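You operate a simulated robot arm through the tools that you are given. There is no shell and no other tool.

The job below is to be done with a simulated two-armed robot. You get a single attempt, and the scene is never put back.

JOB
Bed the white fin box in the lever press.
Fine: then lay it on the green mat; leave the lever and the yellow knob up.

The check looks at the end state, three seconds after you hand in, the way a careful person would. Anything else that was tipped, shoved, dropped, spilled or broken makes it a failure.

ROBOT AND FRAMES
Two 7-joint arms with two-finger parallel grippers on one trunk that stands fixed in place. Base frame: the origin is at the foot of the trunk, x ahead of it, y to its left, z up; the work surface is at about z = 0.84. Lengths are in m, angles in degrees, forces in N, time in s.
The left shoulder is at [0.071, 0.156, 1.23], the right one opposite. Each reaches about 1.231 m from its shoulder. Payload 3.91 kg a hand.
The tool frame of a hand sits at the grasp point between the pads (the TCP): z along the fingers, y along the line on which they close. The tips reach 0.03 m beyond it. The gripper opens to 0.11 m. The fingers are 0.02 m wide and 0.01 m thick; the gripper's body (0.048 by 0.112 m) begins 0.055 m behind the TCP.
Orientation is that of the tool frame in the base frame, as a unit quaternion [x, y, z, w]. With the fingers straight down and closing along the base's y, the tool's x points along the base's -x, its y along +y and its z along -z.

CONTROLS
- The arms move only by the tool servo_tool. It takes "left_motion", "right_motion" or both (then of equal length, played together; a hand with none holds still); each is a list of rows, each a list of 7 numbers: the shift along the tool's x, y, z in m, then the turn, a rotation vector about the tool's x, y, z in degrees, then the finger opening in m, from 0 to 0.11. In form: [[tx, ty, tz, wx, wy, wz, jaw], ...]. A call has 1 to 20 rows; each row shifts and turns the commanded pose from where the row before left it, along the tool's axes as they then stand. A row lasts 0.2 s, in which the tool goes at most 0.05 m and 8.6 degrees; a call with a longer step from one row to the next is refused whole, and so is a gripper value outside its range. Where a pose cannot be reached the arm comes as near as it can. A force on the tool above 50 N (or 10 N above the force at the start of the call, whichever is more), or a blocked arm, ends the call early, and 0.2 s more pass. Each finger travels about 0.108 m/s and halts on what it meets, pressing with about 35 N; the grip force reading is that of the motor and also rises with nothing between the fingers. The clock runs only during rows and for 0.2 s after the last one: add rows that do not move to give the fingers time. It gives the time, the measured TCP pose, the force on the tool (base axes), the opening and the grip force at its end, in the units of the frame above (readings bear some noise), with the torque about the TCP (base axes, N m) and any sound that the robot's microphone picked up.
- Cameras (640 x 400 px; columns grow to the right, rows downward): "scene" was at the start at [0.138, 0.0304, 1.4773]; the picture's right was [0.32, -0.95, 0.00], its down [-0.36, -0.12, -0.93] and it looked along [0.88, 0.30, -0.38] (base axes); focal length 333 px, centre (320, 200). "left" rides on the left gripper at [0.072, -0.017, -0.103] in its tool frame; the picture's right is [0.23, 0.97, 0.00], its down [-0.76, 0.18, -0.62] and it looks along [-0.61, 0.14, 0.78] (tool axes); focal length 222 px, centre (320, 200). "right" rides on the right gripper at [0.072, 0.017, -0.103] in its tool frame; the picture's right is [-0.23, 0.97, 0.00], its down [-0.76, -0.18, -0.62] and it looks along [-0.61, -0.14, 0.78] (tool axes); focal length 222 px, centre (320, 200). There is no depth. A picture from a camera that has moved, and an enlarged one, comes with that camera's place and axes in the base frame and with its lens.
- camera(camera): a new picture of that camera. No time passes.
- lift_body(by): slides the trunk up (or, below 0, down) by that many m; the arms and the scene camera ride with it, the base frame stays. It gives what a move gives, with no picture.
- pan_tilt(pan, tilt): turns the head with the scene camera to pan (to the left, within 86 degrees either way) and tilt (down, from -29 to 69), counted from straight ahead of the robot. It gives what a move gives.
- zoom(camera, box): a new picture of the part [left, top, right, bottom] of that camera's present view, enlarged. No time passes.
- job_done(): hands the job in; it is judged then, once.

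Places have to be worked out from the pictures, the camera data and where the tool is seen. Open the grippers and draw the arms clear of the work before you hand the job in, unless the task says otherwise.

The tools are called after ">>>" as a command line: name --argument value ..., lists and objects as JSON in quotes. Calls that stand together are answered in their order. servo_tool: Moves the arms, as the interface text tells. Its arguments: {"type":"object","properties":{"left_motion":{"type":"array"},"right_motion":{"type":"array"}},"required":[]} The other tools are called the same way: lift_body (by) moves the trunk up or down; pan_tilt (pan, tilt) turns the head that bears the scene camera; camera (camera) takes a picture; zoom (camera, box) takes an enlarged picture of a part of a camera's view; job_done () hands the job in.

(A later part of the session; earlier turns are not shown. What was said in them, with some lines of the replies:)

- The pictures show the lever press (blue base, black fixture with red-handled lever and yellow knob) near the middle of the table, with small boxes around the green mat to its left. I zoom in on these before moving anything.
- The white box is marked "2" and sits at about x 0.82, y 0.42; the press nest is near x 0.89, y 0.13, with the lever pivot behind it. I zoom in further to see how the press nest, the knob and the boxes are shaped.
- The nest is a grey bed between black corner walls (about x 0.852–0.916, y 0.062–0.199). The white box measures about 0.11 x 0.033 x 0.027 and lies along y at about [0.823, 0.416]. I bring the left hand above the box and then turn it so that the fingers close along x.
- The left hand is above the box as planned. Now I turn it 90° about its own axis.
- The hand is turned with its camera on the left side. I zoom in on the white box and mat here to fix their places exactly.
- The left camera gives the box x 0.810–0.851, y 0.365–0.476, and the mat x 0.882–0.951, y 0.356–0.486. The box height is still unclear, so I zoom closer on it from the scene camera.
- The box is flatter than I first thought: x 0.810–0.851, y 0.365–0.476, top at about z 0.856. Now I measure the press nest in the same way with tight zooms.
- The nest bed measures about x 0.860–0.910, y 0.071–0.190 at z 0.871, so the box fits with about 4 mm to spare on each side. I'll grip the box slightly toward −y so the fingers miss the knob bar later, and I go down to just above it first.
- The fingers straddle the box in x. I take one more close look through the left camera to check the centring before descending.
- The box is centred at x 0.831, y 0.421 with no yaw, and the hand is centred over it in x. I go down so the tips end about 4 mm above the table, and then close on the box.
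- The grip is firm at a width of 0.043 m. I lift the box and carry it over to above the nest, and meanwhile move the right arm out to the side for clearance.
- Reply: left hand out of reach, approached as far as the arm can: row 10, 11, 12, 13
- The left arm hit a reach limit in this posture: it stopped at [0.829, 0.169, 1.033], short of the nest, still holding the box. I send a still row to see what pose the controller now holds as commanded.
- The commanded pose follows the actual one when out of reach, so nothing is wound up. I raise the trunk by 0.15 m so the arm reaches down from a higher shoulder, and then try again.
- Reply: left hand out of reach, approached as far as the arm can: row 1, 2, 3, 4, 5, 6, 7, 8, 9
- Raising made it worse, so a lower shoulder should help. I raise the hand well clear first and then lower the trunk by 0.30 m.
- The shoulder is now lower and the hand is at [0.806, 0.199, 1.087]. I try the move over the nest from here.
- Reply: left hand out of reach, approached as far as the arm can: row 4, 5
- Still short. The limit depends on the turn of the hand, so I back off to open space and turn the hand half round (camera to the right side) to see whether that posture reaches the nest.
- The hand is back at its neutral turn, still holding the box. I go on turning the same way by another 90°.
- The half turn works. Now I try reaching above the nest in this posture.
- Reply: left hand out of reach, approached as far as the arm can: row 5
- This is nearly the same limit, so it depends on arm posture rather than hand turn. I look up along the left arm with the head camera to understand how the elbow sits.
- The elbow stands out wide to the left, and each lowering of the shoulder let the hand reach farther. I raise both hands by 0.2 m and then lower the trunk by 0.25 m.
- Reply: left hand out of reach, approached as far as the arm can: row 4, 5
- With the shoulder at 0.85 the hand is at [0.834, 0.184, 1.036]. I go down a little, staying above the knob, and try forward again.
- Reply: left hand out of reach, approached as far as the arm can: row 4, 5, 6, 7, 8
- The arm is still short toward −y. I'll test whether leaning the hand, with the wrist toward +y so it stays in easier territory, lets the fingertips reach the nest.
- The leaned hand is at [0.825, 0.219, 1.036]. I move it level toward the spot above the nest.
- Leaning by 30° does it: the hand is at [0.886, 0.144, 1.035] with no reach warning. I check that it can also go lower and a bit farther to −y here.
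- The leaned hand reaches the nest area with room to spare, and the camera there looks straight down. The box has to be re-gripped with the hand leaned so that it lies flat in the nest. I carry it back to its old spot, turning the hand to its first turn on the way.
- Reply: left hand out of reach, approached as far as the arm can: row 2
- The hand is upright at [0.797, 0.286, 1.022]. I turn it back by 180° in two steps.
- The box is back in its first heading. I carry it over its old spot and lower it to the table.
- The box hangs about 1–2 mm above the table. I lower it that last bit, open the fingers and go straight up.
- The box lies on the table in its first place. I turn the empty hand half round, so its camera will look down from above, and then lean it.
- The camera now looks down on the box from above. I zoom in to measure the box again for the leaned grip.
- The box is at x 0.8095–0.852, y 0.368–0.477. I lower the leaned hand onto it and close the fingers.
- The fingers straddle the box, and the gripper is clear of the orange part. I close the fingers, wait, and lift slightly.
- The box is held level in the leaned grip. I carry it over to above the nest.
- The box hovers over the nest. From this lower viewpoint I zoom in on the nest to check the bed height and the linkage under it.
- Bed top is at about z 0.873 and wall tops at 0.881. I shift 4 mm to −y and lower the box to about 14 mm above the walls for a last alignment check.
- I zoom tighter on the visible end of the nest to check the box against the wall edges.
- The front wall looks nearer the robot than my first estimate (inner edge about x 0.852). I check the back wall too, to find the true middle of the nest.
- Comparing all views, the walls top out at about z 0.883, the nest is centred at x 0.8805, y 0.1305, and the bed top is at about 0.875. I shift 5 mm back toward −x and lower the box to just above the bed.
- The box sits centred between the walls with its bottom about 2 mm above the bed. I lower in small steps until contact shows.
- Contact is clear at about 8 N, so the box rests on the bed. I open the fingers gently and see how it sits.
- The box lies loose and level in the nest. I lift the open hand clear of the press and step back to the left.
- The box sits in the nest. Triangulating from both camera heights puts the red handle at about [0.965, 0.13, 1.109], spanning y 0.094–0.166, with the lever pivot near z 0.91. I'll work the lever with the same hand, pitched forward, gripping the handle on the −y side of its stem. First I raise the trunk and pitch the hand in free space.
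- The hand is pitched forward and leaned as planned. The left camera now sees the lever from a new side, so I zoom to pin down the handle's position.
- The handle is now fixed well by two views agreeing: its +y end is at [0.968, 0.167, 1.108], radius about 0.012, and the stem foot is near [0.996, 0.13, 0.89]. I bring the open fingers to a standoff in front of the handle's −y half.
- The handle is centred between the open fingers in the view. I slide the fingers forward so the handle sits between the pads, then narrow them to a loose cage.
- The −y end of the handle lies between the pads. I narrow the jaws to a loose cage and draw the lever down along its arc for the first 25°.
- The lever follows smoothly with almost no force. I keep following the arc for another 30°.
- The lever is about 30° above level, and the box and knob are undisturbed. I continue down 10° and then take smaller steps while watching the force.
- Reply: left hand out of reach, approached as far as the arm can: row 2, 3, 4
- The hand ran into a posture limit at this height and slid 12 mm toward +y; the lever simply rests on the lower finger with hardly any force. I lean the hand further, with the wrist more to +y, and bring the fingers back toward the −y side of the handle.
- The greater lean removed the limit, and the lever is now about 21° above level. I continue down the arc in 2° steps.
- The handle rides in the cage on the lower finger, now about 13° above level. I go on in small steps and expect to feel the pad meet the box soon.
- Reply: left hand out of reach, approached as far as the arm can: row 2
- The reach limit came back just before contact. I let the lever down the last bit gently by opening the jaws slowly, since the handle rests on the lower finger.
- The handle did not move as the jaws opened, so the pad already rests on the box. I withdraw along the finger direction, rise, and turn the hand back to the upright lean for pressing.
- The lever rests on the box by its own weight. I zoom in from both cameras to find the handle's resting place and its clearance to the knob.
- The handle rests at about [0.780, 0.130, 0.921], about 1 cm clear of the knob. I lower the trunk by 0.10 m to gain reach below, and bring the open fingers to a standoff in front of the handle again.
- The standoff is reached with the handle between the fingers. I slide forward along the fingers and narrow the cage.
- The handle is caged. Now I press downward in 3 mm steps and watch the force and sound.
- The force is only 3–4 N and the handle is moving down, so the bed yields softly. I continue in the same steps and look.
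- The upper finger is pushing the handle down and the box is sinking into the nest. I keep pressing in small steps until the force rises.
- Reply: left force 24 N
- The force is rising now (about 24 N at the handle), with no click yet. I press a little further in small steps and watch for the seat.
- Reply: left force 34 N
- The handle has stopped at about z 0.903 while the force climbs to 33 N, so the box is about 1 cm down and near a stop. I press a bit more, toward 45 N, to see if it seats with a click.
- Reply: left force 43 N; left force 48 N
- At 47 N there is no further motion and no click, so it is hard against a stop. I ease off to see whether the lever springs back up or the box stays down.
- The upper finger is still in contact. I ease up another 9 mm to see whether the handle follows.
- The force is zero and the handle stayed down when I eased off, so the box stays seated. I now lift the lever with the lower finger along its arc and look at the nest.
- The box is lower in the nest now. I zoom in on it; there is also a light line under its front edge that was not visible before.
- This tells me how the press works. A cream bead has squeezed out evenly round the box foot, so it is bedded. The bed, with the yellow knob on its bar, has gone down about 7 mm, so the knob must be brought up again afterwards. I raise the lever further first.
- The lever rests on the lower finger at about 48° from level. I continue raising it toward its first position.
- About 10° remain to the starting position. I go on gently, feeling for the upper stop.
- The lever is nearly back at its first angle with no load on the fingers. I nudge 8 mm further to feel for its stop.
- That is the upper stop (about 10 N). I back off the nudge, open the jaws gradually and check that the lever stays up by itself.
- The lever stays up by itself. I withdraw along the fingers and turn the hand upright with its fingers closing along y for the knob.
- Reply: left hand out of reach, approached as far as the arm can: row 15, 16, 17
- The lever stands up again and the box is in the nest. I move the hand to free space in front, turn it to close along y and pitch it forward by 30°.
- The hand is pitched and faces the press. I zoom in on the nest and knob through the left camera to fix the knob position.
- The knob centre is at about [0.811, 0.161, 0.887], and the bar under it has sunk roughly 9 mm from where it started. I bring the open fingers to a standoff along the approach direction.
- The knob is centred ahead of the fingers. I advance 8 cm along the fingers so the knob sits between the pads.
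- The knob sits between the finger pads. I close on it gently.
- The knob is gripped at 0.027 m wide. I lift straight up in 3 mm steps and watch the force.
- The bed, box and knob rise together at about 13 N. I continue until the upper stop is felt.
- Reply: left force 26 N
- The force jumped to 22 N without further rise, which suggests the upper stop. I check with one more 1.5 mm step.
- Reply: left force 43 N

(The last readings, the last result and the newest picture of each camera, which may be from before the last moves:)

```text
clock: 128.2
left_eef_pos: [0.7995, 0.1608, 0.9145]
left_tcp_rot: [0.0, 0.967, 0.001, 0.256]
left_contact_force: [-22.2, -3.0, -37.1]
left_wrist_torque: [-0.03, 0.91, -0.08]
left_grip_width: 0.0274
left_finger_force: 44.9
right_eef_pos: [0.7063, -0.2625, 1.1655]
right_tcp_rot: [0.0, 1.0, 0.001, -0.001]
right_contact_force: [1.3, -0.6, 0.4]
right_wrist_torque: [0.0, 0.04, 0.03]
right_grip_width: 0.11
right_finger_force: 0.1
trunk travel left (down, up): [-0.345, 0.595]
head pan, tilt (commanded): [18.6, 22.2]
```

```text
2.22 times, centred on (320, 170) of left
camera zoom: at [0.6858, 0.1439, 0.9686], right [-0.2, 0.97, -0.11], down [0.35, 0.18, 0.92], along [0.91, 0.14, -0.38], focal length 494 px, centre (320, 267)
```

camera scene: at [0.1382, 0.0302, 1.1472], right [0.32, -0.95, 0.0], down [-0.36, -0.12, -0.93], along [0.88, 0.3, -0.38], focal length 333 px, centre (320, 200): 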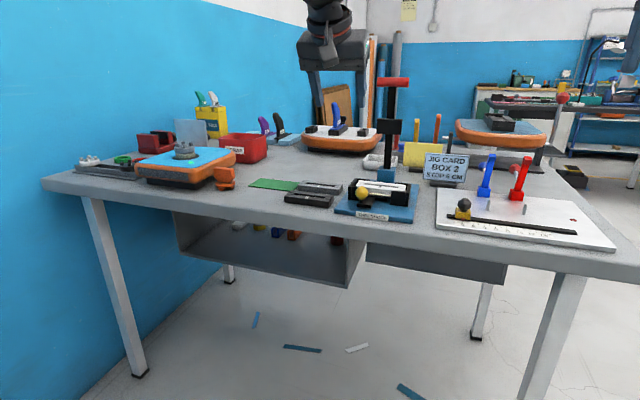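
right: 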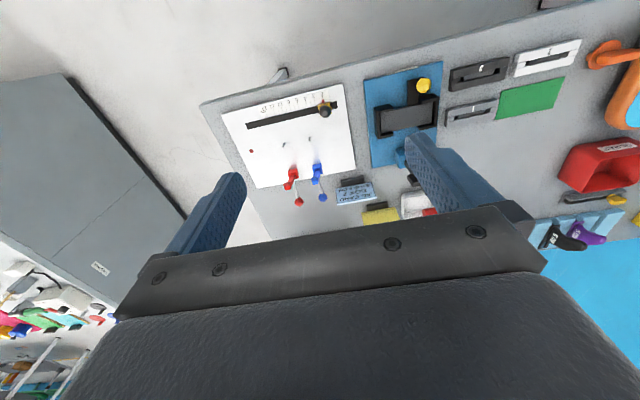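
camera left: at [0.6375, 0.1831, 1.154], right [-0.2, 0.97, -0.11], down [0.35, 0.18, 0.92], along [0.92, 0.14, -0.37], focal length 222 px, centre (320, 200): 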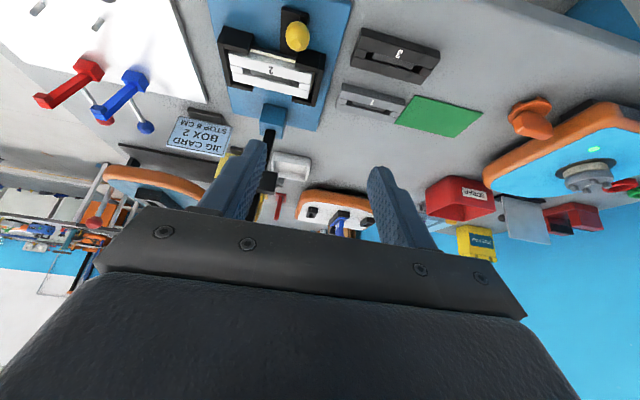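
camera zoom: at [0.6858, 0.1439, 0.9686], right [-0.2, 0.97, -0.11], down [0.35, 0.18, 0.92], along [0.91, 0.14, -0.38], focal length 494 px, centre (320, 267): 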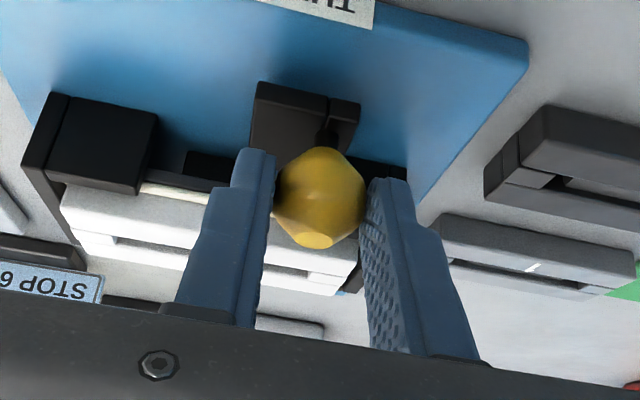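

37 N with no rise confirms the hard upper stop, so the knob and bed are fully up. I unload the hand by moving down 3.5 mm's worth of command, then open the fingers.

>>> servo_tool --left_motion '[[0.0008, 0, 0.0013, 0, 0, 0, 0.015], [0.0008, 0, 0.0014, 0, 0, 0, 0.015], [0, 0, 0, 0, 0, 0, 0.015]]'

```text
clock: 129.0
left_eef_pos: [0.7997, 0.1602, 0.9138]
left_tcp_rot: [-0.001, 0.966, 0.0, 0.259]
left_contact_force: [-26.6, -1.5, -26.5]
left_wrist_torque: [-0.06, 1.03, 0.04]
left_grip_width: 0.0273
left_finger_force: 45.2
right_eef_pos: [0.7052, -0.262, 1.1661]
right_tcp_rot: [0.0, 1.0, 0.0, 0.0]
right_contact_force: [0.5, 0.0, -0.5]
right_wrist_torque: [-0.03, -0.02, -0.01]
right_grip_width: 0.1102
right_finger_force: 0.1
trunk travel left (down, up): [-0.345, 0.595]
head pan, tilt (commanded): [18.6, 22.2]
```

There is still about 27 N in x and z through the gripped knob. I relax the hand 1.5 mm back and 1.5 mm down before opening.

>>> servo_tool --left_motion '[[0.002, 0, 0.0006, 0, 0, 0, 0.015], [0, 0, 0, 0, 0, 0, 0.015]]'

```text
clock: 129.6
left_eef_pos: [0.7983, 0.1592, 0.9145]
left_tcp_rot: [-0.001, 0.966, 0.0, 0.26]
left_contact_force: [-6.1, 0.0, -8.2]
left_wrist_torque: [-0.01, 0.16, -0.03]
left_grip_width: 0.0275
left_finger_force: 44.6
right_eef_pos: [0.7052, -0.2623, 1.1658]
right_tcp_rot: [0.001, 1.0, 0.0, 0.0]
right_contact_force: [-0.1, -0.1, -0.1]
right_wrist_torque: [0.0, -0.04, 0.0]
right_grip_width: 0.1101
right_finger_force: 0.0
trunk travel left (down, up): [-0.345, 0.595]
head pan, tilt (commanded): [18.6, 22.2]
```

The load is down to about 10 N. I open the fingers and draw the hand back along its approach line.

>>> servo_tool --left_motion '[[0, 0, 0, 0, 0, 0, 0.028], [0, 0, 0, 0, 0, 0, 0.035], [0, 0, 0, 0, 0, 0, 0.045], [0, 0, 0, 0, 0, 0, 0.055], [0, 0, 0, 0, 0, 0, 0.055], [0, 0, -0.015, 0, 0, 0, 0.055], [0, 0, -0.025, 0, 0, 0, 0.055], [0, 0, -0.03, 0, 0, 0, 0.055], [0, 0, -0.03, 0, 0, 0, 0.055], [0, 0, 0, 0, 0, 0, 0.055]]'

>>> zoom --camera "scene" --box '[345, 165, 415, 225]'

>>> zoom --camera "left" --box '[200, 30, 400, 200]'

```text
clock: 131.8
left_eef_pos: [0.7499, 0.1613, 0.9989]
left_tcp_rot: [0.001, 0.966, 0.0, 0.258]
left_contact_force: [0.6, 0.0, 0.3]
left_wrist_torque: [0.0, 0.0, 0.0]
left_grip_width: 0.0549
left_finger_force: 0.1
right_eef_pos: [0.7062, -0.2612, 1.1655]
right_tcp_rot: [0.0, 1.0, 0.0, -0.001]
right_contact_force: [0.4, 0.4, -0.1]
right_wrist_torque: [0.0, 0.02, 0.01]
right_grip_width: 0.1101
right_finger_force: 0.1
trunk travel left (down, up): [-0.345, 0.595]
head pan, tilt (commanded): [18.6, 22.2]
```

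```text
6.67 times, centred on (380, 195) of scene
camera zoom: at [0.1385, 0.0302, 1.1471], right [0.32, -0.95, 0.0], down [-0.36, -0.12, -0.93], along [0.88, 0.3, -0.38], focal length 2217 px, centre (-80, 233)
```

zoom: 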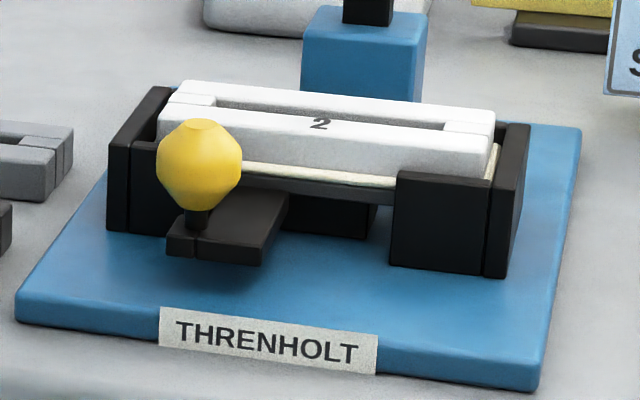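

```text
2.35 times, centred on (300, 115) of left
camera zoom: at [0.6355, 0.1443, 1.0526], right [-0.2, 0.97, -0.11], down [0.35, 0.18, 0.92], along [0.92, 0.14, -0.37], focal length 523 px, centre (367, 400)
```

zoom: 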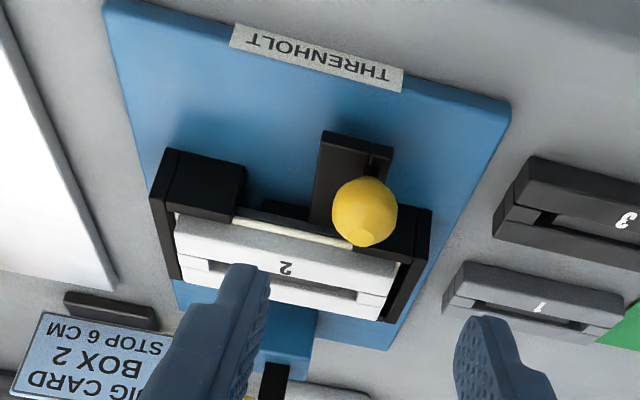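

The knob and bed stay up by themselves, and the bedded box stands proud of the walls again. I draw back further and turn the hand to the leaned posture for taking the box out.

>>> servo_tool --left_motion '[[0, 0, -0.03, 0, 0, 0, 0.06], [0, 0.02, -0.03, 0, 0, 0, 0.06], [0, 0.02, 0, 0, 7.5, 0, 0.06], [0, 0.02, 0, 0, 7.5, 0, 0.06], [0, 0.02, 0, 0, 7.5, 0, 0.06], [0, 0, 0, 0, 7.5, 0, 0.06], [0, 0, 0, 0, 0, -8.18, 0.06], [0, 0, 0, 0, 0, -8.18, 0.06], [0, 0, 0, 0, 0, -8.18, 0.06], [0, 0, 0, 0, 0, -8.18, 0.06], [0, 0, 0, 0, 0, -8.18, 0.06], [0, 0, 0, 0, 0, -8.18, 0.06], [0, 0, 0, 0, 0, -8.18, 0.06], [0, 0, 0, 0, 0, -8.18, 0.06], [0, 0, 0, 0, 0, -8.18, 0.06], [0, 0, 0, 0, 0, -8.18, 0.06], [0, 0, 0, 0, 0, -8.2, 0.06], [0, 0, 0, 0, 0, 0, 0.06]]'

>>> servo_tool --left_motion '[[0, 0, 0, 0, 7.5, 0, 0.06], [0, 0, 0, 0, 7.5, 0, 0.06], [0, 0, 0, 0, 7.5, 0, 0.06], [0, 0, 0, 0, 7.5, 0, 0.06], [0, 0, 0, 0, 0, 0, 0.06]]'

>>> camera --camera "left"

>>> camera --camera "scene"

```text
clock: 135.6
left_eef_pos: [0.7179, 0.2398, 1.0509]
left_tcp_rot: [0.707, -0.707, 0.001, 0.0]
left_contact_force: [0.4, -0.9, -0.1]
left_wrist_torque: [0.0, -0.01, 0.03]
left_grip_width: 0.0598
left_finger_force: 0.2
right_eef_pos: [0.7056, -0.2629, 1.1673]
right_tcp_rot: [0.0, 1.0, 0.0, 0.001]
right_contact_force: [-0.4, -0.4, -0.4]
right_wrist_torque: [0.03, 0.01, 0.0]
right_grip_width: 0.1103
right_finger_force: 0.0
trunk travel left (down, up): [-0.345, 0.595]
head pan, tilt (commanded): [18.6, 22.2]
```

```text
clock: 136.8
left_eef_pos: [0.7176, 0.2403, 1.0506]
left_tcp_rot: [0.683, -0.683, 0.183, 0.182]
left_contact_force: [0.0, -0.9, -0.6]
left_wrist_torque: [0.04, -0.01, 0.02]
left_grip_width: 0.0601
left_finger_force: 0.0
right_eef_pos: [0.7044, -0.2614, 1.1662]
right_tcp_rot: [0.0, 1.0, 0.0, 0.001]
right_contact_force: [-0.1, -1.1, 0.2]
right_wrist_torque: [0.03, -0.01, -0.04]
right_grip_width: 0.1103
right_finger_force: 0.0
trunk travel left (down, up): [-0.345, 0.595]
head pan, tilt (commanded): [18.6, 22.2]
```

```text
taken
camera left: at [0.7355, 0.2292, 1.1774], right [-0.97, -0.2, 0.11], down [-0.18, 0.97, 0.16], along [-0.14, 0.13, -0.98], focal length 222 px, centre (320, 200)
```

left: 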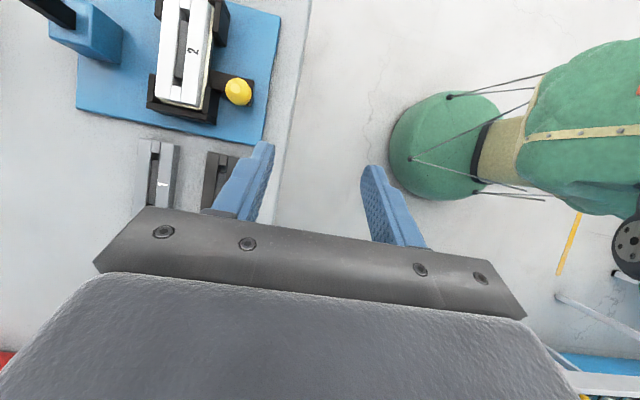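

```text
taken
camera scene: at [0.1379, 0.0298, 1.1473], right [0.32, -0.95, 0.0], down [-0.36, -0.12, -0.93], along [0.88, 0.3, -0.38], focal length 333 px, centre (320, 200)
```

scene: 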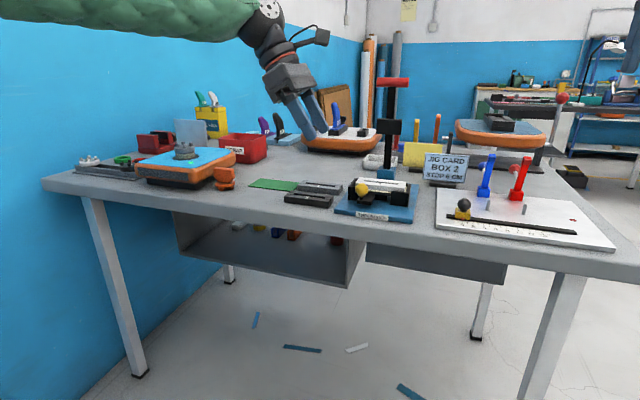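

The hand is leaned and ready. I move it over the box, staying well above the knob.

>>> servo_tool --left_motion '[[0.0093, -0.0269, 0.0202, 0, 0, 0, 0.06], [0.0093, -0.0269, 0.0202, 0, 0, 0, 0.06], [0.0093, -0.0269, 0.0202, 0, 0, 0, 0.06], [0.0093, -0.0269, 0.0202, 0, 0, 0, 0.06], [0.0093, -0.0269, 0.0202, 0, 0, 0, 0.06], [0.0093, -0.0269, 0.0202, 0, 0, 0, 0.06], [0, 0, 0, 0, 0, 0, 0.06]]'

>>> camera --camera "left"

>>> zoom --camera "left" --box '[220, 60, 430, 240]'

```text
clock: 138.4
left_eef_pos: [0.8796, 0.1315, 0.9755]
left_tcp_rot: [0.683, -0.683, 0.184, 0.182]
left_contact_force: [-1.2, -0.5, 0.6]
left_wrist_torque: [0.01, -0.02, 0.0]
left_grip_width: 0.06
left_finger_force: 0.0
right_eef_pos: [0.7042, -0.2629, 1.1669]
right_tcp_rot: [0.0, 1.0, 0.0, 0.0]
right_contact_force: [-0.3, 0.5, -1.3]
right_wrist_torque: [-0.02, 0.0, 0.02]
right_grip_width: 0.1102
right_finger_force: 0.0
trunk travel left (down, up): [-0.345, 0.595]
head pan, tilt (commanded): [18.6, 22.2]
```

```text
taken
camera left: at [0.8967, 0.1213, 1.1017], right [-0.97, -0.2, 0.11], down [-0.18, 0.97, 0.16], along [-0.14, 0.13, -0.98], focal length 222 px, centre (320, 200)
```

left: 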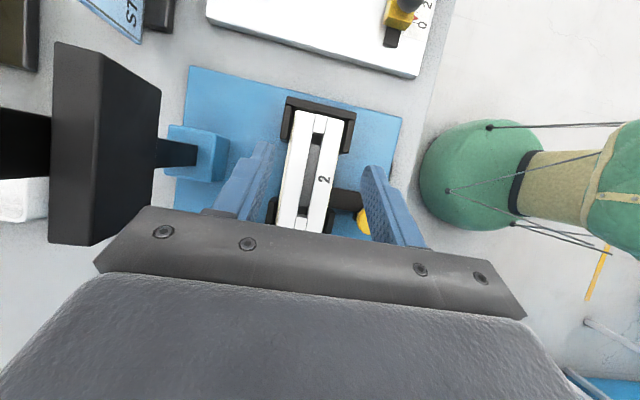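

```text
2.22 times, centred on (325, 150) of left
camera zoom: at [0.8967, 0.1213, 1.1017], right [-0.97, -0.2, 0.11], down [-0.18, 0.97, 0.16], along [-0.14, 0.13, -0.98], focal length 494 px, centre (309, 311)
```

zoom: 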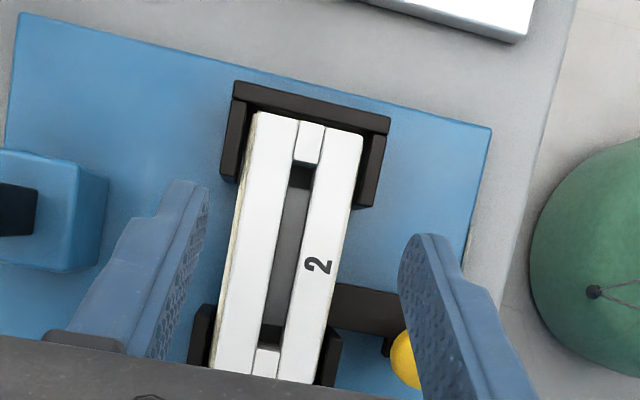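

The box is centred at about x 0.880, y 0.131 under the hand. I go straight down with open fingers to grip height, keeping the tips above the bead.

>>> servo_tool --left_motion '[[-0.0082, -0.0002, 0.0142, 0, 0, 0, 0.06], [-0.0082, -0.0002, 0.0142, 0, 0, 0, 0.06], [-0.0082, -0.0002, 0.0142, 0, 0, 0, 0.06], [-0.0078, 0, 0.0137, 0, 0, 0, 0.06], [0, 0, 0, 0, 0, 0, 0.06]]'

>>> zoom --camera "left" --box '[220, 60, 430, 240]'

>>> zoom --camera "scene" --box '[340, 140, 420, 225]'

```text
clock: 139.6
left_eef_pos: [0.8802, 0.1316, 0.9085]
left_tcp_rot: [-0.683, 0.683, -0.183, -0.183]
left_contact_force: [-0.2, -0.3, -0.3]
left_wrist_torque: [0.02, -0.01, 0.0]
left_grip_width: 0.06
left_finger_force: 0.1
right_eef_pos: [0.7054, -0.2619, 1.1659]
right_tcp_rot: [-0.001, 1.0, 0.0, 0.0]
right_contact_force: [0.2, -0.4, 0.0]
right_wrist_torque: [-0.02, 0.01, -0.02]
right_grip_width: 0.1098
right_finger_force: 0.0
trunk travel left (down, up): [-0.345, 0.595]
head pan, tilt (commanded): [18.6, 22.2]
```

```text
2.22 times, centred on (325, 150) of left
camera zoom: at [0.898, 0.1208, 1.0356], right [-0.97, -0.2, 0.11], down [-0.18, 0.97, 0.16], along [-0.14, 0.13, -0.98], focal length 494 px, centre (309, 311)
```

zoom: 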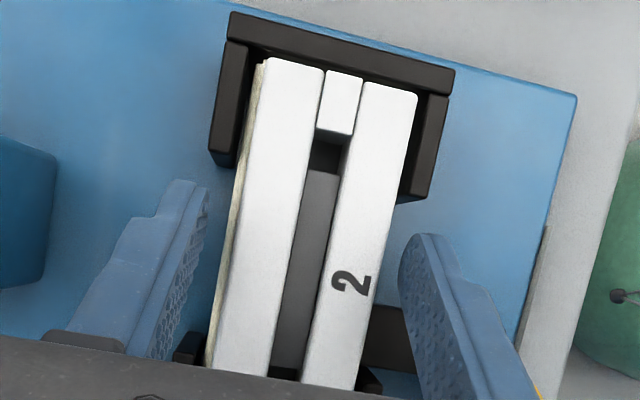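

```text
4.71 times, centred on (380, 182) of scene
camera zoom: at [0.1379, 0.0301, 1.1473], right [0.32, -0.95, 0.0], down [-0.36, -0.12, -0.93], along [0.88, 0.3, -0.38], focal length 1565 px, centre (38, 282)
```

zoom: 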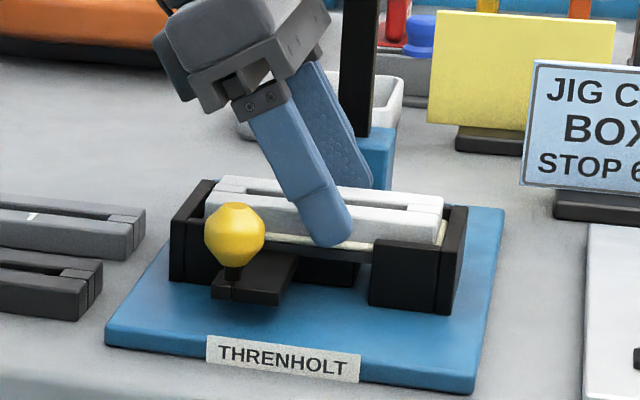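

The fingers straddle the box at the middle openings. I raise 2 mm to stay off the bead and close on the box.

>>> servo_tool --left_motion '[[0.001, 0, -0.0017, 0, 0, 0, 0.06], [0, 0, 0, 0, 0, 0, 0.05], [0, 0, 0, 0, 0, 0, 0.04], [0, 0, 0, 0, 0, 0, 0.03], [0, 0, 0, 0, 0, 0, 0.02], [0, 0, 0, 0, 0, 0, 0.02]]'

>>> zoom --camera "left" --box '[220, 60, 430, 240]'

```text
clock: 141.0
left_eef_pos: [0.8807, 0.1312, 0.9114]
left_tcp_rot: [-0.683, 0.683, -0.183, -0.184]
left_contact_force: [0.0, 0.6, 1.3]
left_wrist_torque: [0.0, -0.07, 0.01]
left_grip_width: 0.0433
left_finger_force: 35.1
right_eef_pos: [0.705, -0.2632, 1.1663]
right_tcp_rot: [0.0, 1.0, 0.0, 0.0]
right_contact_force: [-0.4, 0.5, 0.1]
right_wrist_torque: [-0.01, -0.04, -0.01]
right_grip_width: 0.1101
right_finger_force: 0.1
trunk travel left (down, up): [-0.345, 0.595]
head pan, tilt (commanded): [18.6, 22.2]
```

```text
2.22 times, centred on (325, 150) of left
camera zoom: at [0.8979, 0.1207, 1.0373], right [-0.97, -0.2, 0.11], down [-0.18, 0.97, 0.16], along [-0.14, 0.13, -0.98], focal length 494 px, centre (309, 311)
```

zoom: 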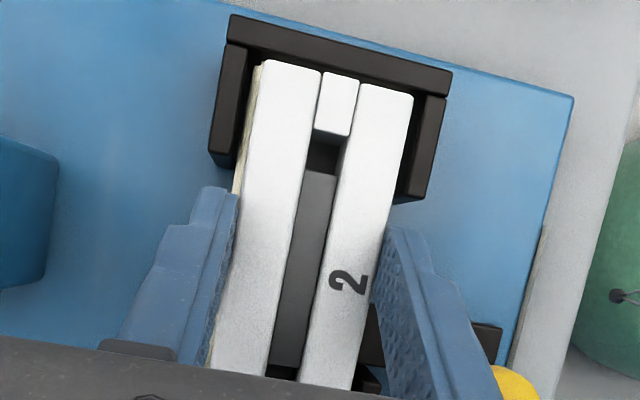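

The box is gripped at 0.043 m. I lift slowly and check that it comes free of the bed without dragging it.

>>> servo_tool --left_motion '[[0.0015, 0, -0.0026, 0, 0, 0, 0.02], [0.0025, 0, -0.0043, 0, 0, 0, 0.02], [0, 0, 0, 0, 0, 0, 0.02]]'

>>> zoom --camera "scene" --box '[340, 140, 420, 225]'

```text
clock: 141.8
left_eef_pos: [0.879, 0.1317, 0.9176]
left_tcp_rot: [-0.683, 0.683, -0.183, -0.183]
left_contact_force: [-0.3, -0.3, -1.2]
left_wrist_torque: [0.01, 0.03, 0.01]
left_grip_width: 0.043
left_finger_force: 35.0
right_eef_pos: [0.7056, -0.2631, 1.167]
right_tcp_rot: [0.0, 1.0, 0.0, 0.0]
right_contact_force: [0.2, 0.1, 0.9]
right_wrist_torque: [-0.01, -0.02, 0.02]
right_grip_width: 0.1099
right_finger_force: 0.1
trunk travel left (down, up): [-0.345, 0.595]
head pan, tilt (commanded): [18.6, 22.2]
```

```text
4.71 times, centred on (380, 182) of scene
camera zoom: at [0.1381, 0.0302, 1.1472], right [0.32, -0.95, 0.0], down [-0.36, -0.12, -0.93], along [0.88, 0.3, -0.38], focal length 1565 px, centre (38, 282)
```

zoom: 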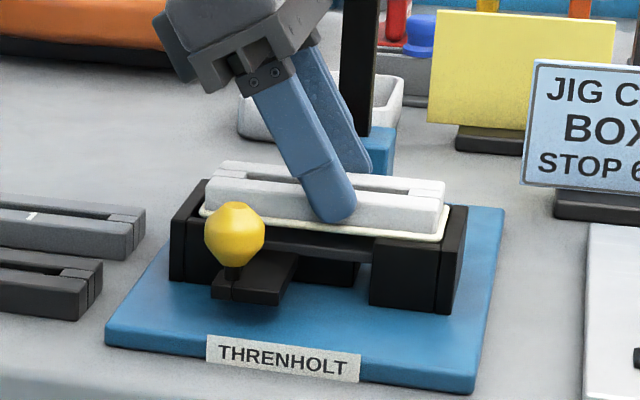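

The box came off cleanly, the bead clings to its foot, and the bed and knob stayed up. I lift it clear and carry it over the green mat.

>>> servo_tool --left_motion '[[0.009, 0, -0.0156, 0, 0, 0, 0.02], [0.009, 0, -0.0156, 0, 0, 0, 0.02], [0.009, 0, -0.0156, 0, 0, 0, 0.02], [-0.016, -0.002, -0.009, 0, 0, 0, 0.02], [-0.0312, -0.0042, -0.018, 0, 0, 0, 0.02], [-0.0312, -0.0042, -0.018, 0, 0, 0, 0.02], [-0.0312, -0.0042, -0.018, 0, 0, 0, 0.02], [-0.0312, -0.0042, -0.018, 0, 0, 0, 0.02], [-0.0312, -0.0042, -0.018, 0, 0, 0, 0.02], [-0.0312, -0.0042, -0.018, 0, 0, 0, 0.02], [-0.0312, -0.0042, -0.018, 0, 0, 0, 0.02], [-0.0155, -0.002, -0.009, 0, 0, 0, 0.02], [0, 0, 0, 0, 0, 0, 0.02]]'

>>> camera --camera "left"

>>> zoom --camera "scene" --box '[210, 80, 430, 230]'

```text
clock: 144.6
left_eef_pos: [0.9135, 0.42, 0.9711]
left_tcp_rot: [0.684, -0.682, 0.183, 0.183]
left_contact_force: [-0.3, -0.1, -0.7]
left_wrist_torque: [0.0, -0.03, 0.0]
left_grip_width: 0.043
left_finger_force: 34.9
right_eef_pos: [0.7054, -0.2632, 1.1658]
right_tcp_rot: [0.0, 1.0, 0.0, 0.0]
right_contact_force: [0.0, 0.5, -0.1]
right_wrist_torque: [0.01, 0.03, 0.03]
right_grip_width: 0.1101
right_finger_force: 0.1
trunk travel left (down, up): [-0.345, 0.595]
head pan, tilt (commanded): [18.6, 22.2]
```

```text
taken
camera left: at [0.9315, 0.41, 1.0978], right [-0.97, -0.2, 0.11], down [-0.18, 0.97, 0.16], along [-0.14, 0.13, -0.98], focal length 222 px, centre (320, 200)
```

left: 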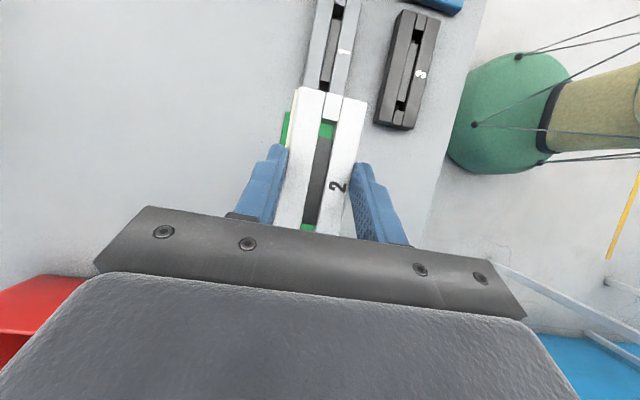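

```text
2.67 times, centred on (320, 155) of scene
camera zoom: at [0.1381, 0.0302, 1.1473], right [0.32, -0.95, 0.0], down [-0.36, -0.12, -0.93], along [0.88, 0.3, -0.38], focal length 887 px, centre (320, 320)
```

zoom: 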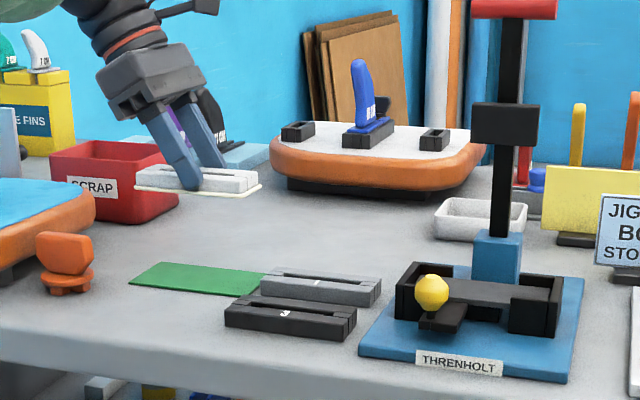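

The box hangs over the mat, within 3 mm of its centre. I shift that little bit and lower it to about 15 mm above the mat.

>>> servo_tool --left_motion '[[-0.0096, -0.0006, 0.0167, 0, 0, 0, 0.02], [-0.0096, -0.0006, 0.0167, 0, 0, 0, 0.02], [-0.0096, -0.0006, 0.0167, 0, 0, 0, 0.02], [-0.0096, -0.0006, 0.0167, 0, 0, 0, 0.02], [0, 0, 0, 0, 0, 0, 0.02]]'

>>> zoom --camera "left" --box '[220, 60, 430, 240]'

>>> zoom --camera "scene" --box '[230, 120, 340, 210]'

```text
clock: 145.8
left_eef_pos: [0.9165, 0.4207, 0.8961]
left_tcp_rot: [0.683, -0.683, 0.183, 0.183]
left_contact_force: [-0.4, 0.0, -1.2]
left_wrist_torque: [0.02, -0.01, 0.05]
left_grip_width: 0.0432
left_finger_force: 34.7
right_eef_pos: [0.7062, -0.2625, 1.1657]
right_tcp_rot: [0.0, 1.0, 0.0, 0.0]
right_contact_force: [1.2, 0.0, 0.6]
right_wrist_torque: [-0.01, -0.01, -0.06]
right_grip_width: 0.11
right_finger_force: 0.1
trunk travel left (down, up): [-0.345, 0.595]
head pan, tilt (commanded): [18.6, 22.2]
```

```text
2.22 times, centred on (325, 150) of left
camera zoom: at [0.9338, 0.4094, 1.0214], right [-0.97, -0.2, 0.11], down [-0.18, 0.97, 0.16], along [-0.14, 0.13, -0.98], focal length 494 px, centre (309, 311)
```

zoom: 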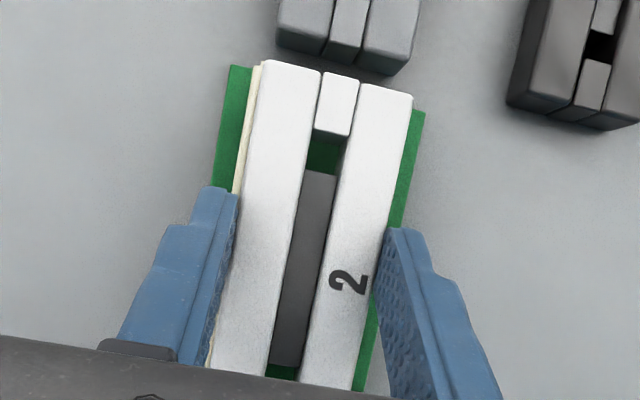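

```text
4.44 times, centred on (285, 165) of scene
camera zoom: at [0.1379, 0.0302, 1.1473], right [0.32, -0.95, 0.0], down [-0.36, -0.12, -0.93], along [0.88, 0.3, -0.38], focal length 1478 px, centre (476, 356)
```

zoom: 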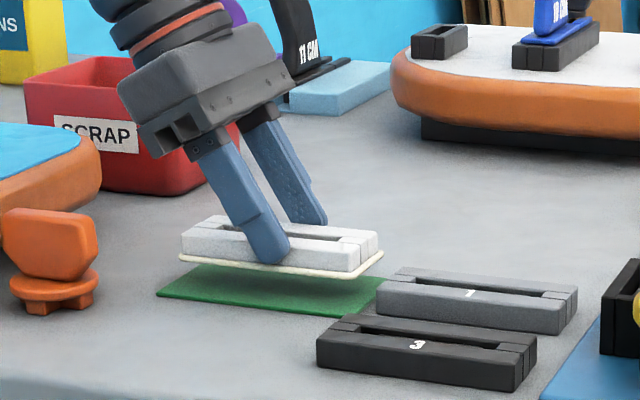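

The box is well centred over the mat. I lower it in small steps until it touches.

>>> servo_tool --left_motion '[[-0.0025, 0, 0.0043, 0, 0, 0, 0.02], [-0.0025, 0, 0.0043, 0, 0, 0, 0.02], [-0.0015, 0, 0.0026, 0, 0, 0, 0.02], [0, 0, 0, 0, 0, 0, 0.02]]'

>>> servo_tool --left_motion '[[-0.001, 0, 0.0017, 0, 0, 0, 0.02], [0, 0, 0, 0, 0, 0, 0.02]]'

>>> zoom --camera "scene" --box '[250, 155, 320, 205]'

```text
clock: 146.8
left_eef_pos: [0.9166, 0.4199, 0.8822]
left_tcp_rot: [-0.683, 0.683, -0.183, -0.183]
left_contact_force: [-0.2, -0.1, -0.8]
left_wrist_torque: [0.02, 0.02, 0.0]
left_grip_width: 0.0431
left_finger_force: 34.9
right_eef_pos: [0.7053, -0.2631, 1.1656]
right_tcp_rot: [0.0, 1.0, 0.0, 0.0]
right_contact_force: [0.2, -0.9, 0.6]
right_wrist_torque: [-0.01, 0.0, 0.0]
right_grip_width: 0.1099
right_finger_force: 0.0
trunk travel left (down, up): [-0.345, 0.595]
head pan, tilt (commanded): [18.6, 22.2]
```

```text
clock: 147.4
left_eef_pos: [0.9161, 0.4191, 0.881]
left_tcp_rot: [-0.683, 0.683, -0.183, -0.183]
left_contact_force: [0.0, 0.4, -0.7]
left_wrist_torque: [0.0, 0.0, -0.03]
left_grip_width: 0.0429
left_finger_force: 34.9
right_eef_pos: [0.7062, -0.2625, 1.1648]
right_tcp_rot: [0.0, 1.0, 0.0, -0.001]
right_contact_force: [0.1, -0.1, -0.3]
right_wrist_torque: [0.0, 0.0, -0.03]
right_grip_width: 0.1099
right_finger_force: 0.1
trunk travel left (down, up): [-0.345, 0.595]
head pan, tilt (commanded): [18.6, 22.2]
```

```text
8.00 times, centred on (285, 180) of scene
camera zoom: at [0.1381, 0.0303, 1.1473], right [0.32, -0.95, 0.0], down [-0.36, -0.12, -0.93], along [0.88, 0.3, -0.38], focal length 2660 px, centre (600, 360)
```

zoom: 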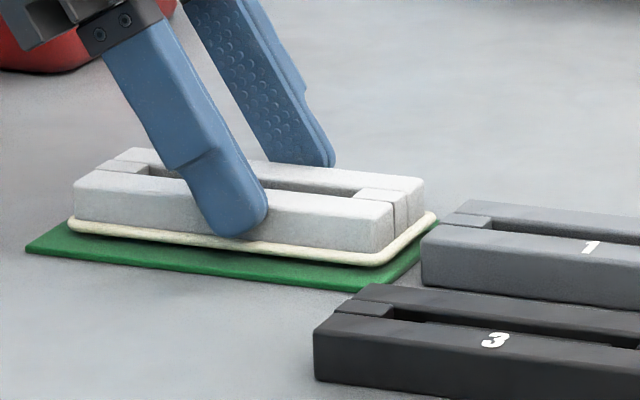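

Nearly down and no contact yet. I continue in 1 mm steps.

>>> servo_tool --left_motion '[[-0.0005, 0, 0.00087, 0, 0, 0, 0.02], [0, 0, 0, 0, 0, 0, 0.02]]'

>>> servo_tool --left_motion '[[-0.0005, 0, 0.00087, 0, 0, 0, 0.02], [0, 0, 0, 0, 0, 0, 0.02]]'

>>> zoom --camera "scene" --box '[250, 155, 320, 205]'

```text
clock: 148.0
left_eef_pos: [0.9156, 0.4197, 0.878]
left_tcp_rot: [-0.683, 0.683, -0.183, -0.184]
left_contact_force: [0.1, 0.3, 0.4]
left_wrist_torque: [-0.02, 0.02, 0.02]
left_grip_width: 0.043
left_finger_force: 35.2
right_eef_pos: [0.7055, -0.2624, 1.1651]
right_tcp_rot: [0.0, 1.0, 0.0, 0.0]
right_contact_force: [1.2, -0.9, 0.6]
right_wrist_torque: [0.01, -0.03, 0.02]
right_grip_width: 0.1097
right_finger_force: 0.1
trunk travel left (down, up): [-0.345, 0.595]
head pan, tilt (commanded): [18.6, 22.2]
```

```text
clock: 148.6
left_eef_pos: [0.9171, 0.4198, 0.8785]
left_tcp_rot: [0.683, -0.683, 0.184, 0.183]
left_contact_force: [-0.2, 0.3, -1.0]
left_wrist_torque: [0.01, 0.01, 0.01]
left_grip_width: 0.0432
left_finger_force: 34.9
right_eef_pos: [0.7055, -0.2625, 1.1656]
right_tcp_rot: [0.0, 1.0, 0.0, 0.0]
right_contact_force: [0.1, -0.1, -0.1]
right_wrist_torque: [0.0, 0.01, -0.03]
right_grip_width: 0.1102
right_finger_force: 0.0
trunk travel left (down, up): [-0.345, 0.595]
head pan, tilt (commanded): [18.6, 22.2]
```

```text
8.00 times, centred on (285, 180) of scene
camera zoom: at [0.1381, 0.0303, 1.1473], right [0.32, -0.95, 0.0], down [-0.36, -0.12, -0.93], along [0.88, 0.3, -0.38], focal length 2660 px, centre (600, 360)
```

zoom: 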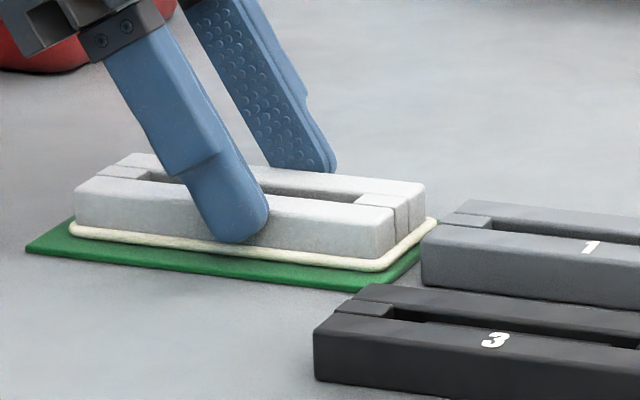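

Still no contact force. I go on with 1 mm steps.

>>> servo_tool --left_motion '[[-0.0005, 0, 0.00087, 0, 0, 0, 0.02], [0, 0, 0, 0, 0, 0, 0.02]]'

>>> servo_tool --left_motion '[[-0.0005, 0, 0.00087, 0, 0, 0, 0.02], [0, 0, 0, 0, 0, 0, 0.02]]'

```text
clock: 149.2
left_eef_pos: [0.9148, 0.4197, 0.8775]
left_tcp_rot: [0.683, -0.683, 0.183, 0.183]
left_contact_force: [2.3, 1.5, 2.9]
left_wrist_torque: [0.06, -0.07, 0.01]
left_grip_width: 0.0431
left_finger_force: 35.5
right_eef_pos: [0.7048, -0.2633, 1.1665]
right_tcp_rot: [0.0, 1.0, 0.0, 0.0]
right_contact_force: [1.2, -0.2, -0.4]
right_wrist_torque: [-0.02, 0.02, 0.01]
right_grip_width: 0.11
right_finger_force: 0.0
trunk travel left (down, up): [-0.345, 0.595]
head pan, tilt (commanded): [18.6, 22.2]
```

```text
clock: 149.8
left_eef_pos: [0.9151, 0.4189, 0.878]
left_tcp_rot: [-0.683, 0.683, -0.183, -0.182]
left_contact_force: [6.8, 3.9, 13.3]
left_wrist_torque: [-0.08, -0.14, 0.06]
left_grip_width: 0.0428
left_finger_force: 35.2
right_eef_pos: [0.7049, -0.2638, 1.1667]
right_tcp_rot: [0.0, 1.0, 0.0, 0.0]
right_contact_force: [0.2, -0.8, 0.3]
right_wrist_torque: [0.01, -0.01, -0.01]
right_grip_width: 0.11
right_finger_force: 0.1
trunk travel left (down, up): [-0.345, 0.595]
head pan, tilt (commanded): [18.6, 22.2]
```

Contact now (about 14 N), so the box is on the mat. I ease back 0.7 mm, open the fingers and rise.

>>> servo_tool --left_motion '[[0.00035, 0, -0.0006, 0, 0, 0, 0.02], [0, 0, 0, 0, 0, 0, 0.044], [0, 0, 0, 0, 0, 0, 0.05], [0, 0, 0, 0, 0, 0, 0.058], [0, 0, 0, 0, 0, 0, 0.058], [0.01, 0, -0.0173, 0, 0, 0, 0.058], [0.015, 0, -0.026, 0, 0, 0, 0.058], [0.015, 0, -0.026, 0, 0, 0, 0.058], [0.015, 0, -0.026, 0, 0, 0, 0.06], [0, 0, 0, 0, 0, 0, 0.06]]'

>>> zoom --camera "left" --box '[200, 60, 440, 240]'

>>> zoom --camera "scene" --box '[230, 120, 430, 230]'

```text
clock: 152.0
left_eef_pos: [0.9168, 0.42, 0.9861]
left_tcp_rot: [0.684, -0.682, 0.184, 0.183]
left_contact_force: [-0.2, -0.2, 0.2]
left_wrist_torque: [0.01, -0.02, -0.01]
left_grip_width: 0.06
left_finger_force: 0.1
right_eef_pos: [0.7057, -0.2618, 1.1665]
right_tcp_rot: [0.0, 1.0, -0.001, -0.001]
right_contact_force: [-0.5, 0.3, -0.4]
right_wrist_torque: [0.0, 0.0, 0.0]
right_grip_width: 0.1101
right_finger_force: 0.1
trunk travel left (down, up): [-0.345, 0.595]
head pan, tilt (commanded): [18.6, 22.2]
```

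```text
2.22 times, centred on (320, 150) of left
camera zoom: at [0.9342, 0.4101, 1.113], right [-0.97, -0.2, 0.11], down [-0.18, 0.97, 0.16], along [-0.14, 0.13, -0.98], focal length 494 px, centre (320, 311)
```

zoom: 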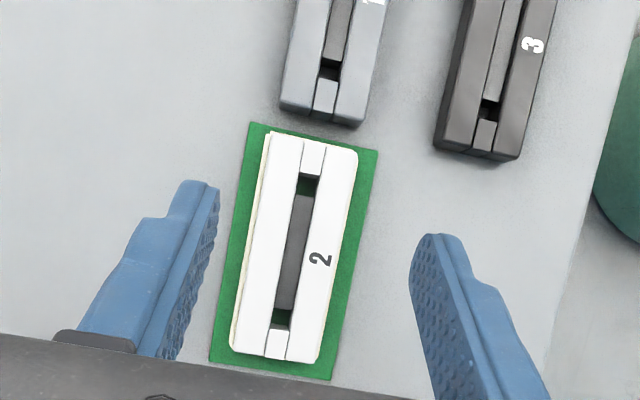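

```text
3.20 times, centred on (330, 175) of scene
camera zoom: at [0.1383, 0.0305, 1.1472], right [0.32, -0.95, 0.0], down [-0.36, -0.12, -0.93], along [0.88, 0.3, -0.38], focal length 1064 px, centre (288, 280)
```

zoom: 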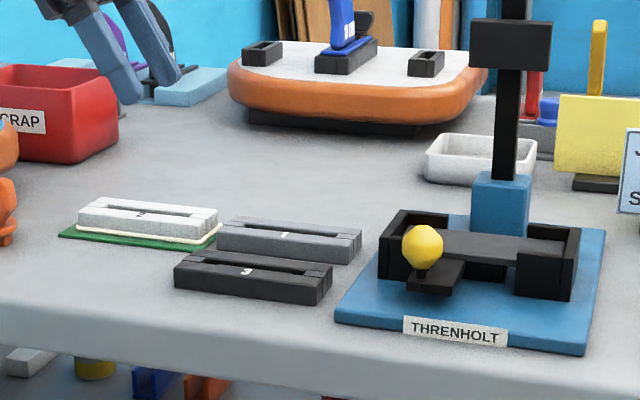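

The box lies flat and fully on the green mat, and the bed, knob and lever are up. I withdraw the left arm upward and back toward the robot.

>>> servo_tool --left_motion '[[0.0175, 0, -0.03, 0, 0, 0, 0.08], [0.0175, 0, -0.03, 0, 0, 0, 0.1], [0.0175, 0, -0.03, 0, 0, 0, 0.11], [0, 0.04, 0, 0, 0, 0, 0.11], [0, 0.045, 0, 0, 0, 0, 0.11], [0, 0.045, 0, 0, 0, 0, 0.11], [0, 0.045, 0, 0, 0, 0, 0.11], [0, 0.045, 0, 0, 0, 0, 0.11], [0, 0.045, 0, 0, 0, 0, 0.11], [0, 0, 0, 0, 0, 0, 0.11]]'

>>> camera --camera "scene"

>>> zoom --camera "scene" --box '[230, 60, 430, 230]'

```text
clock: 154.2
left_eef_pos: [0.6511, 0.4174, 1.0907]
left_tcp_rot: [0.683, -0.683, 0.183, 0.183]
left_contact_force: [0.0, -0.1, 0.4]
left_wrist_torque: [0.0, -0.01, 0.02]
left_grip_width: 0.11
left_finger_force: 0.1
right_eef_pos: [0.7055, -0.2626, 1.1654]
right_tcp_rot: [0.0, 1.0, 0.0, -0.002]
right_contact_force: [-0.2, -0.2, 0.4]
right_wrist_torque: [-0.04, 0.03, 0.0]
right_grip_width: 0.1101
right_finger_force: 0.1
trunk travel left (down, up): [-0.345, 0.595]
head pan, tilt (commanded): [18.6, 22.2]
```

```text
taken
camera scene: at [0.1386, 0.03, 1.1471], right [0.32, -0.95, 0.0], down [-0.36, -0.12, -0.93], along [0.88, 0.3, -0.38], focal length 333 px, centre (320, 200)
```

scene: 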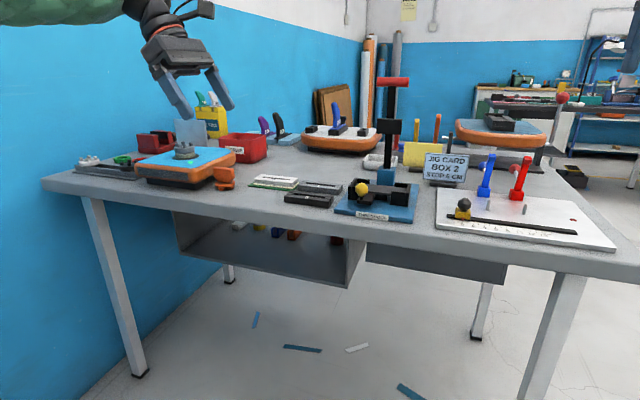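

```text
2.35 times, centred on (330, 145) of scene
camera zoom: at [0.1386, 0.03, 1.1471], right [0.32, -0.95, 0.0], down [-0.36, -0.12, -0.93], along [0.88, 0.3, -0.38], focal length 782 px, centre (296, 329)
```

zoom: 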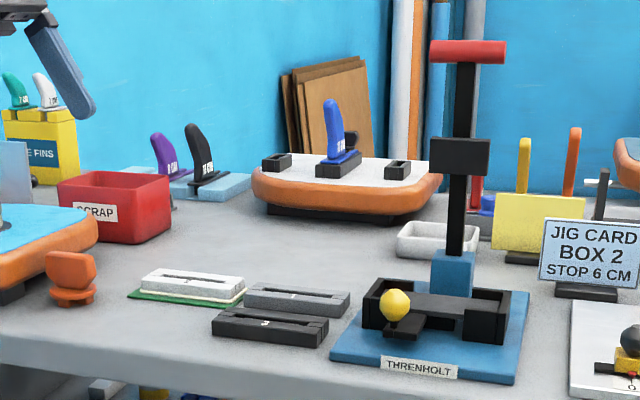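

Everything looks in place. I take two last close looks at the box on the mat and at the press before handing in.

>>> zoom --camera "scene" --box '[240, 165, 310, 205]'

>>> zoom --camera "scene" --box '[340, 70, 430, 225]'

```text
9.14 times, centred on (275, 185) of scene
camera zoom: at [0.1386, 0.03, 1.1471], right [0.32, -0.95, 0.0], down [-0.36, -0.12, -0.93], along [0.88, 0.3, -0.38], focal length 3040 px, centre (731, 337)
```

zoom: 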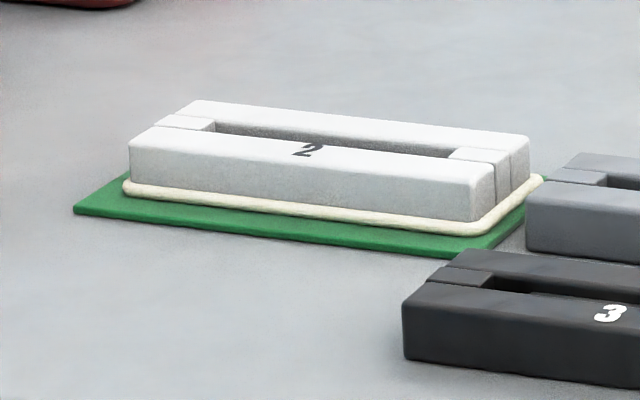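

```text
2.58 times, centred on (385, 148) of scene
camera zoom: at [0.1386, 0.03, 1.1471], right [0.32, -0.95, 0.0], down [-0.36, -0.12, -0.93], along [0.88, 0.3, -0.38], focal length 858 px, centre (152, 336)
```

zoom: 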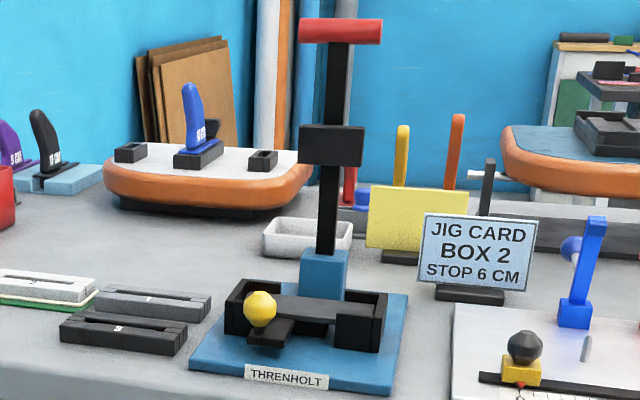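

The white box lies flat on the green mat with an even bead all round. The press is empty with its lever and yellow knob up, nothing else has moved, and both hands are open and clear, so I hand the job in.

>>> job_done

```text
The job is handed in.
```

The white fin box (number 2) was pressed in the lever press and now lies flat on the green mat. I've handed the job in.

- **Bedding:** I pressed the lever until it met a hard stop, at up to 47 N on the handle. A cream bead came out evenly round the foot of the box. There was no click, so the stop and the bead are what I went by.
- **Lever:** It is back at its upper stop and stays up by itself.
- **Yellow knob:** Pressing took the knob down with the bed by about 8 mm. I lifted it back to its upper stop, and it stayed there when I took the box off.
- **Everything else:** From the last pictures, nothing else on the bench was tipped or shifted. Both grippers are open and clear of the work.

On the way I set the box back on the table once to re-grip it, because the left arm could not reach the press with the hand held straight down.
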